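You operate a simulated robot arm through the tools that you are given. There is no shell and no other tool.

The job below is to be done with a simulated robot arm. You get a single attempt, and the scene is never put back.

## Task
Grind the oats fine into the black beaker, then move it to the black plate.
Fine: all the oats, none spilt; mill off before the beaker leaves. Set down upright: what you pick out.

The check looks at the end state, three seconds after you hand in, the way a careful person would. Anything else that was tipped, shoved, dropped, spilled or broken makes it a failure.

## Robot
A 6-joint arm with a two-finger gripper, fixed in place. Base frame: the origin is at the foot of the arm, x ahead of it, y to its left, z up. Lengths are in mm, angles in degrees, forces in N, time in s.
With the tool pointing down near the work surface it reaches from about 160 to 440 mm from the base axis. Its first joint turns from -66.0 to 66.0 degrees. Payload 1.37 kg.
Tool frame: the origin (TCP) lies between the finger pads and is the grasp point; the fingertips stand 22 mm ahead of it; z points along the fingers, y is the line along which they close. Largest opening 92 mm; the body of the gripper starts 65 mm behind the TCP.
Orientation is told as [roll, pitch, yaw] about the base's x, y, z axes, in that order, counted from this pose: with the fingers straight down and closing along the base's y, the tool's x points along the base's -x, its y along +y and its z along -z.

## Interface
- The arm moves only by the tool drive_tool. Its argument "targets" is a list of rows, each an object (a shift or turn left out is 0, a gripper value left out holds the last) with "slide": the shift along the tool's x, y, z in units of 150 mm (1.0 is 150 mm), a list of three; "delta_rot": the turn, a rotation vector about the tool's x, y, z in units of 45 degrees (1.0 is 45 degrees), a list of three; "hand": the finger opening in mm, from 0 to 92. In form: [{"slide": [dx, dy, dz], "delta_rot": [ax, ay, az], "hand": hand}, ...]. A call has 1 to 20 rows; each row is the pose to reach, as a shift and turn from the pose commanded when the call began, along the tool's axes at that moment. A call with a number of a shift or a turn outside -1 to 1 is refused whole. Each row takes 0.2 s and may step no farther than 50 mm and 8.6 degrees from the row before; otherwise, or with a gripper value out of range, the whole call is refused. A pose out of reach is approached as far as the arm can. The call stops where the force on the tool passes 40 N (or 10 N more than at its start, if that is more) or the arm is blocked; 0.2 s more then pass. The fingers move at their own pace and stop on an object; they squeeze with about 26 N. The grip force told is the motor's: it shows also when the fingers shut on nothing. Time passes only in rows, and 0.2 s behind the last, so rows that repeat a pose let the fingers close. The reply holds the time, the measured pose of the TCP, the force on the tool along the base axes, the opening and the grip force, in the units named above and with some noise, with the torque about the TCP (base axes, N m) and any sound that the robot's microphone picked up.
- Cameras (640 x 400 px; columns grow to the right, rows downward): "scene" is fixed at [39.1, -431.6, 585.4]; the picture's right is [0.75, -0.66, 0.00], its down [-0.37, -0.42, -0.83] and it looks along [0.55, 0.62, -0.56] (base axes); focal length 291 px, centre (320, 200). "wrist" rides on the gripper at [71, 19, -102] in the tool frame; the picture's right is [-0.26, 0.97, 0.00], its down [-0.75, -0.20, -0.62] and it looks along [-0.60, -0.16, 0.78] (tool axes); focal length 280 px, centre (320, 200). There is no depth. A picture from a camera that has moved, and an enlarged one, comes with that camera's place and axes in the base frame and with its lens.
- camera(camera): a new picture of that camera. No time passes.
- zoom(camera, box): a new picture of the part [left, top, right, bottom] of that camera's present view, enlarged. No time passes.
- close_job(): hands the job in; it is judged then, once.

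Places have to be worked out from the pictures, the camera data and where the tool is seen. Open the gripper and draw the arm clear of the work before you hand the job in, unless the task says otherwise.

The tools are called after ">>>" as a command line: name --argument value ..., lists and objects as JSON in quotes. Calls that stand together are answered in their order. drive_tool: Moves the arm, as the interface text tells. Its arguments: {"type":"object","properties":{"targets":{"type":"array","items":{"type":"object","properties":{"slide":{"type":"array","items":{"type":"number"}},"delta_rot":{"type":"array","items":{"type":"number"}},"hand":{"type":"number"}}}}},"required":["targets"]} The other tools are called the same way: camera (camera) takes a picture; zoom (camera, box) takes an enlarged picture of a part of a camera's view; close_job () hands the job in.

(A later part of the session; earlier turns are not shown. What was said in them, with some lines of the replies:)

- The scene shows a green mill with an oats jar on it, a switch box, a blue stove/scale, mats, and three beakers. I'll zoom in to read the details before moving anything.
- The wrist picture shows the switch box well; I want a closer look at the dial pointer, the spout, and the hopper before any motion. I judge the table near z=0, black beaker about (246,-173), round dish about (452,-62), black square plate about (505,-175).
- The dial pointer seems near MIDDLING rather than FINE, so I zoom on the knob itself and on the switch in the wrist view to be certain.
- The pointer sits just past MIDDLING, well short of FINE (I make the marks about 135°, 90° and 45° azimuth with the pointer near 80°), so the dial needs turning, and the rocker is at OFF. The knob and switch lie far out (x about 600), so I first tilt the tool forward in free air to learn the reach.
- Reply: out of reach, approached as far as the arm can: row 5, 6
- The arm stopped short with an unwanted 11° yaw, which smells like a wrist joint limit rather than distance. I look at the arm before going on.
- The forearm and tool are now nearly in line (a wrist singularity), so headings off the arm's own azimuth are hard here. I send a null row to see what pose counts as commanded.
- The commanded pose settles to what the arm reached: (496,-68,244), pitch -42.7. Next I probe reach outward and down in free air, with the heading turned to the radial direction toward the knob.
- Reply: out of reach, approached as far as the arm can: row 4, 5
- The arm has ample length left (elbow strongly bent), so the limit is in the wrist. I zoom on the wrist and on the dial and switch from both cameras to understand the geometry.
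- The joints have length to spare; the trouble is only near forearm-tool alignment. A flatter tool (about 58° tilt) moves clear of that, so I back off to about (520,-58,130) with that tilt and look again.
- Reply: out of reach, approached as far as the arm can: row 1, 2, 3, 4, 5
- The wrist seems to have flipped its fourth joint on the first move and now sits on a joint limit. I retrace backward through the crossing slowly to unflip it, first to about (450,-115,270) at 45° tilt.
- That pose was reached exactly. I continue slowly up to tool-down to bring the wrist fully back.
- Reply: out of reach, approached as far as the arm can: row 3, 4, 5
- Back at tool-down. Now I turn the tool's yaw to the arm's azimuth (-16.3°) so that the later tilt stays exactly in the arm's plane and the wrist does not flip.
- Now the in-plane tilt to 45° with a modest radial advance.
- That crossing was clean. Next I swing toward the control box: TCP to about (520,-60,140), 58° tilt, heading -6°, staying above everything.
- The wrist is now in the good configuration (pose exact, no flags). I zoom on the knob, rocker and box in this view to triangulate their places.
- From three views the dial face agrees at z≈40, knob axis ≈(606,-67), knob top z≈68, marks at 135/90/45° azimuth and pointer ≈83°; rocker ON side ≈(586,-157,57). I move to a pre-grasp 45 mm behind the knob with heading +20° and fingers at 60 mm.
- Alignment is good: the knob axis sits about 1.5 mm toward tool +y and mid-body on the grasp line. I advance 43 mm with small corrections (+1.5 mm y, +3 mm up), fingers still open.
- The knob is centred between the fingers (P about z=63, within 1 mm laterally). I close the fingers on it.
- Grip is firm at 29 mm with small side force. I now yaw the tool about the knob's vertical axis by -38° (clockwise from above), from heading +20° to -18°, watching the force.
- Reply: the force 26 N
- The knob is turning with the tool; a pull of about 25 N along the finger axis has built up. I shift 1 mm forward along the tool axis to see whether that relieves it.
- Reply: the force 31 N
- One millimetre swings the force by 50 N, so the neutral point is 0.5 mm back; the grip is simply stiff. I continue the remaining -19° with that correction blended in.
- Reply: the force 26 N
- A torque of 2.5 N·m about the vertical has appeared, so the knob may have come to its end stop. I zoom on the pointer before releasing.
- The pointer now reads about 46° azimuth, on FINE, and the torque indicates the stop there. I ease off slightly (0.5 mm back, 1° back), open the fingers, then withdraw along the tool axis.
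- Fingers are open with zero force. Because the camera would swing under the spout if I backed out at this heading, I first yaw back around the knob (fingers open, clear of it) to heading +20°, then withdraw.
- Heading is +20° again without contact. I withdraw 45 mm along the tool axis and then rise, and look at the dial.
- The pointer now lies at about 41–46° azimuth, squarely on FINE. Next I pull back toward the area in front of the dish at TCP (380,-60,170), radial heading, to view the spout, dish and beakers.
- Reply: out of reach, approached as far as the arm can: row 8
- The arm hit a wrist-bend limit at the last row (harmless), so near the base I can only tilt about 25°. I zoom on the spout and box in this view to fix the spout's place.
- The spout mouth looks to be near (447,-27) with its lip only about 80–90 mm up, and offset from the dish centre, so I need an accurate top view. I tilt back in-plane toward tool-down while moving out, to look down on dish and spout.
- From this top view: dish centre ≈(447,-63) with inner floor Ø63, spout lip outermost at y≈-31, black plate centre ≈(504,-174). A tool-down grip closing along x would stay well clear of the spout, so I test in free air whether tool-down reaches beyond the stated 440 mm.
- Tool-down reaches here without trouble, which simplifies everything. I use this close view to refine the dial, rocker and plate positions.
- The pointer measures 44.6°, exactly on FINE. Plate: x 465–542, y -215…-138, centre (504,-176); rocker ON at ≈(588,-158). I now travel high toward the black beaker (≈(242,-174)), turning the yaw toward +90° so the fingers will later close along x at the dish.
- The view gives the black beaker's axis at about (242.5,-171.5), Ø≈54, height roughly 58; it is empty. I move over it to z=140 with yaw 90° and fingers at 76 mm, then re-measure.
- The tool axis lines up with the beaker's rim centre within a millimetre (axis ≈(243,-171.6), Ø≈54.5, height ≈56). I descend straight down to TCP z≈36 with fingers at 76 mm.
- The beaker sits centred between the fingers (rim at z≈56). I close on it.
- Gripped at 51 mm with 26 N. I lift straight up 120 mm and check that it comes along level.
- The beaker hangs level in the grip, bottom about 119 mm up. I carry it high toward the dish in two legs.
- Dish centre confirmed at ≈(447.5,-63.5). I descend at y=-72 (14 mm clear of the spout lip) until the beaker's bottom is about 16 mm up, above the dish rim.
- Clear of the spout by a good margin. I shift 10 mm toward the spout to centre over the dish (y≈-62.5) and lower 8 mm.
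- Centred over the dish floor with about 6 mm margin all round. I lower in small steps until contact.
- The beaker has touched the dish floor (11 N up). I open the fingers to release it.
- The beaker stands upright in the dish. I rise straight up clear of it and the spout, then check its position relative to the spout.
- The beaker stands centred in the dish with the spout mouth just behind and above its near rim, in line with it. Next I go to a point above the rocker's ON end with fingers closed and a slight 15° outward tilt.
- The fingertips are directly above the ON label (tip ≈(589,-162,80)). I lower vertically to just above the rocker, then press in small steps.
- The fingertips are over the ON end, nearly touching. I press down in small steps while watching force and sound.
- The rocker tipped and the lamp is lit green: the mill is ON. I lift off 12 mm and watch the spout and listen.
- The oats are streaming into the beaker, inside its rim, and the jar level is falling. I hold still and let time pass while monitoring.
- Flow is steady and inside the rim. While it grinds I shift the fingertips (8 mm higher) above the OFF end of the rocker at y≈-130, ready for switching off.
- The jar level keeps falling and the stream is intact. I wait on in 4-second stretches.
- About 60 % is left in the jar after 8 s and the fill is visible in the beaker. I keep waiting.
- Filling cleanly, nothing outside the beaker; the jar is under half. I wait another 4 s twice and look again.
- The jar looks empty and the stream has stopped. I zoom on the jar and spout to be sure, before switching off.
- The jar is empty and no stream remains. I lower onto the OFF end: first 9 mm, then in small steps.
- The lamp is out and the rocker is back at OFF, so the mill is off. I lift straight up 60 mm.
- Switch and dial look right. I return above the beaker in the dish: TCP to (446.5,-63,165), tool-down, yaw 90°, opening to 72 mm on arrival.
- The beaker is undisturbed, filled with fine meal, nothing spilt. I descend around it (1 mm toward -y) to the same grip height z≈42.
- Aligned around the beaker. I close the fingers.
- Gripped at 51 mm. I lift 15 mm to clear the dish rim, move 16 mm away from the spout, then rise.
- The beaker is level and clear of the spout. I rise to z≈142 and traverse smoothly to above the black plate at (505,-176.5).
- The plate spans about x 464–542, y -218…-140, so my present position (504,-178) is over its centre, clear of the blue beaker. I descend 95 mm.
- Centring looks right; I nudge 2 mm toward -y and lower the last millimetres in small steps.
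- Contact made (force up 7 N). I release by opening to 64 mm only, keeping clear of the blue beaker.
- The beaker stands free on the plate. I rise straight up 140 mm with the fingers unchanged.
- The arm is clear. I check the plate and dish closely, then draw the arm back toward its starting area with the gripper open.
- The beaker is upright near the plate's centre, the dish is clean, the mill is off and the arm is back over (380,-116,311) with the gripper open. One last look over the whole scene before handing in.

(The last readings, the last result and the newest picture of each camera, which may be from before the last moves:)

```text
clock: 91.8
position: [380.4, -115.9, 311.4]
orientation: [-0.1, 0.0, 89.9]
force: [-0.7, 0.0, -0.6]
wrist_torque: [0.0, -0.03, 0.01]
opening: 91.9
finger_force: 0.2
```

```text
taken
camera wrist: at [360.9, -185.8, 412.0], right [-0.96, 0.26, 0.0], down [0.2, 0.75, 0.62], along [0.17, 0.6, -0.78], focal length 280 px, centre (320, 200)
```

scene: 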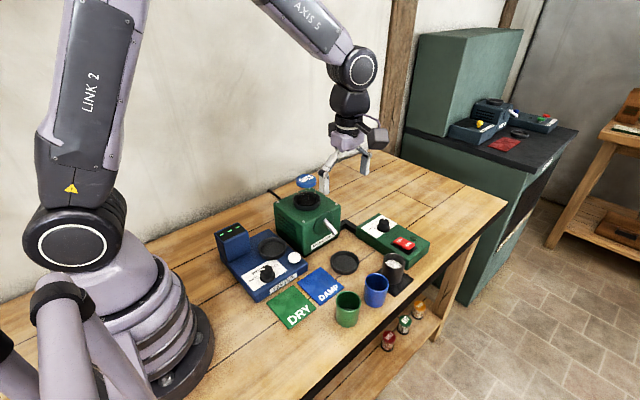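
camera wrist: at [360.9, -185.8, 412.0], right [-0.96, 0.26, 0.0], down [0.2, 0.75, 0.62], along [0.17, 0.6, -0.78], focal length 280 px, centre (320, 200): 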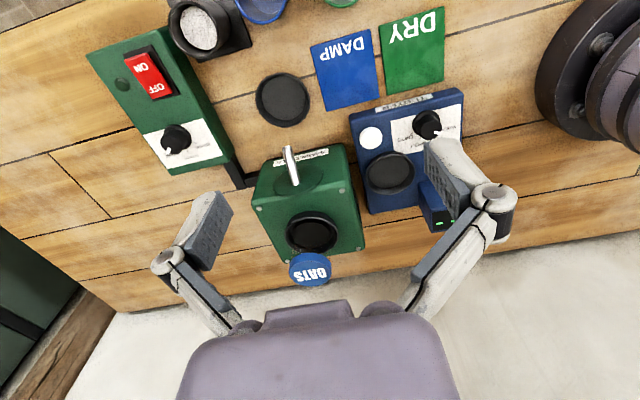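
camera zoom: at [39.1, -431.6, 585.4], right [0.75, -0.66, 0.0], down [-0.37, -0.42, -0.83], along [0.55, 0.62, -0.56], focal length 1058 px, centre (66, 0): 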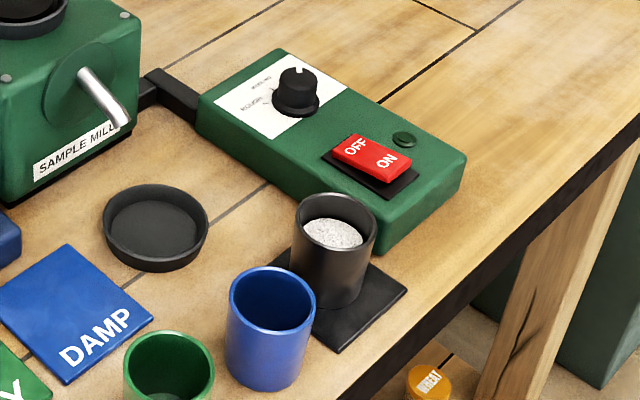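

All conditions are met: the jar is empty, the dial is on FINE, the mill is off with its lamp out, and the black beaker of meal is upright on the black plate. Nothing is spilt, the other items are in place, and the arm is clear with the gripper open, so I hand the job in.

>>> close_job

```text
The job is handed in.
```

The oats are ground fine into the black beaker, and the beaker stands upright on the black plate. I handed the job in; the check's result hasn't come back to me.

- **Grind:** The dial was sitting near MIDDLING, so I turned it to FINE before starting. The mill ran until the jar was empty and the stream had stopped.
- **Spills:** The stream went inside the rim throughout. I saw nothing in the dish or on the table afterwards.
- **Mill off:** I switched it off, with its lamp out, before the beaker was lifted from the dish.
- **Plate:** There were two black candidates, the square plate and the round dish under the spout. I took the square one as the black plate, since it matches the DRY and DAMP plates.
- **Everything else:** The other beakers and plates and the tester looked undisturbed in the last pictures. The gripper is open and the arm is drawn back.
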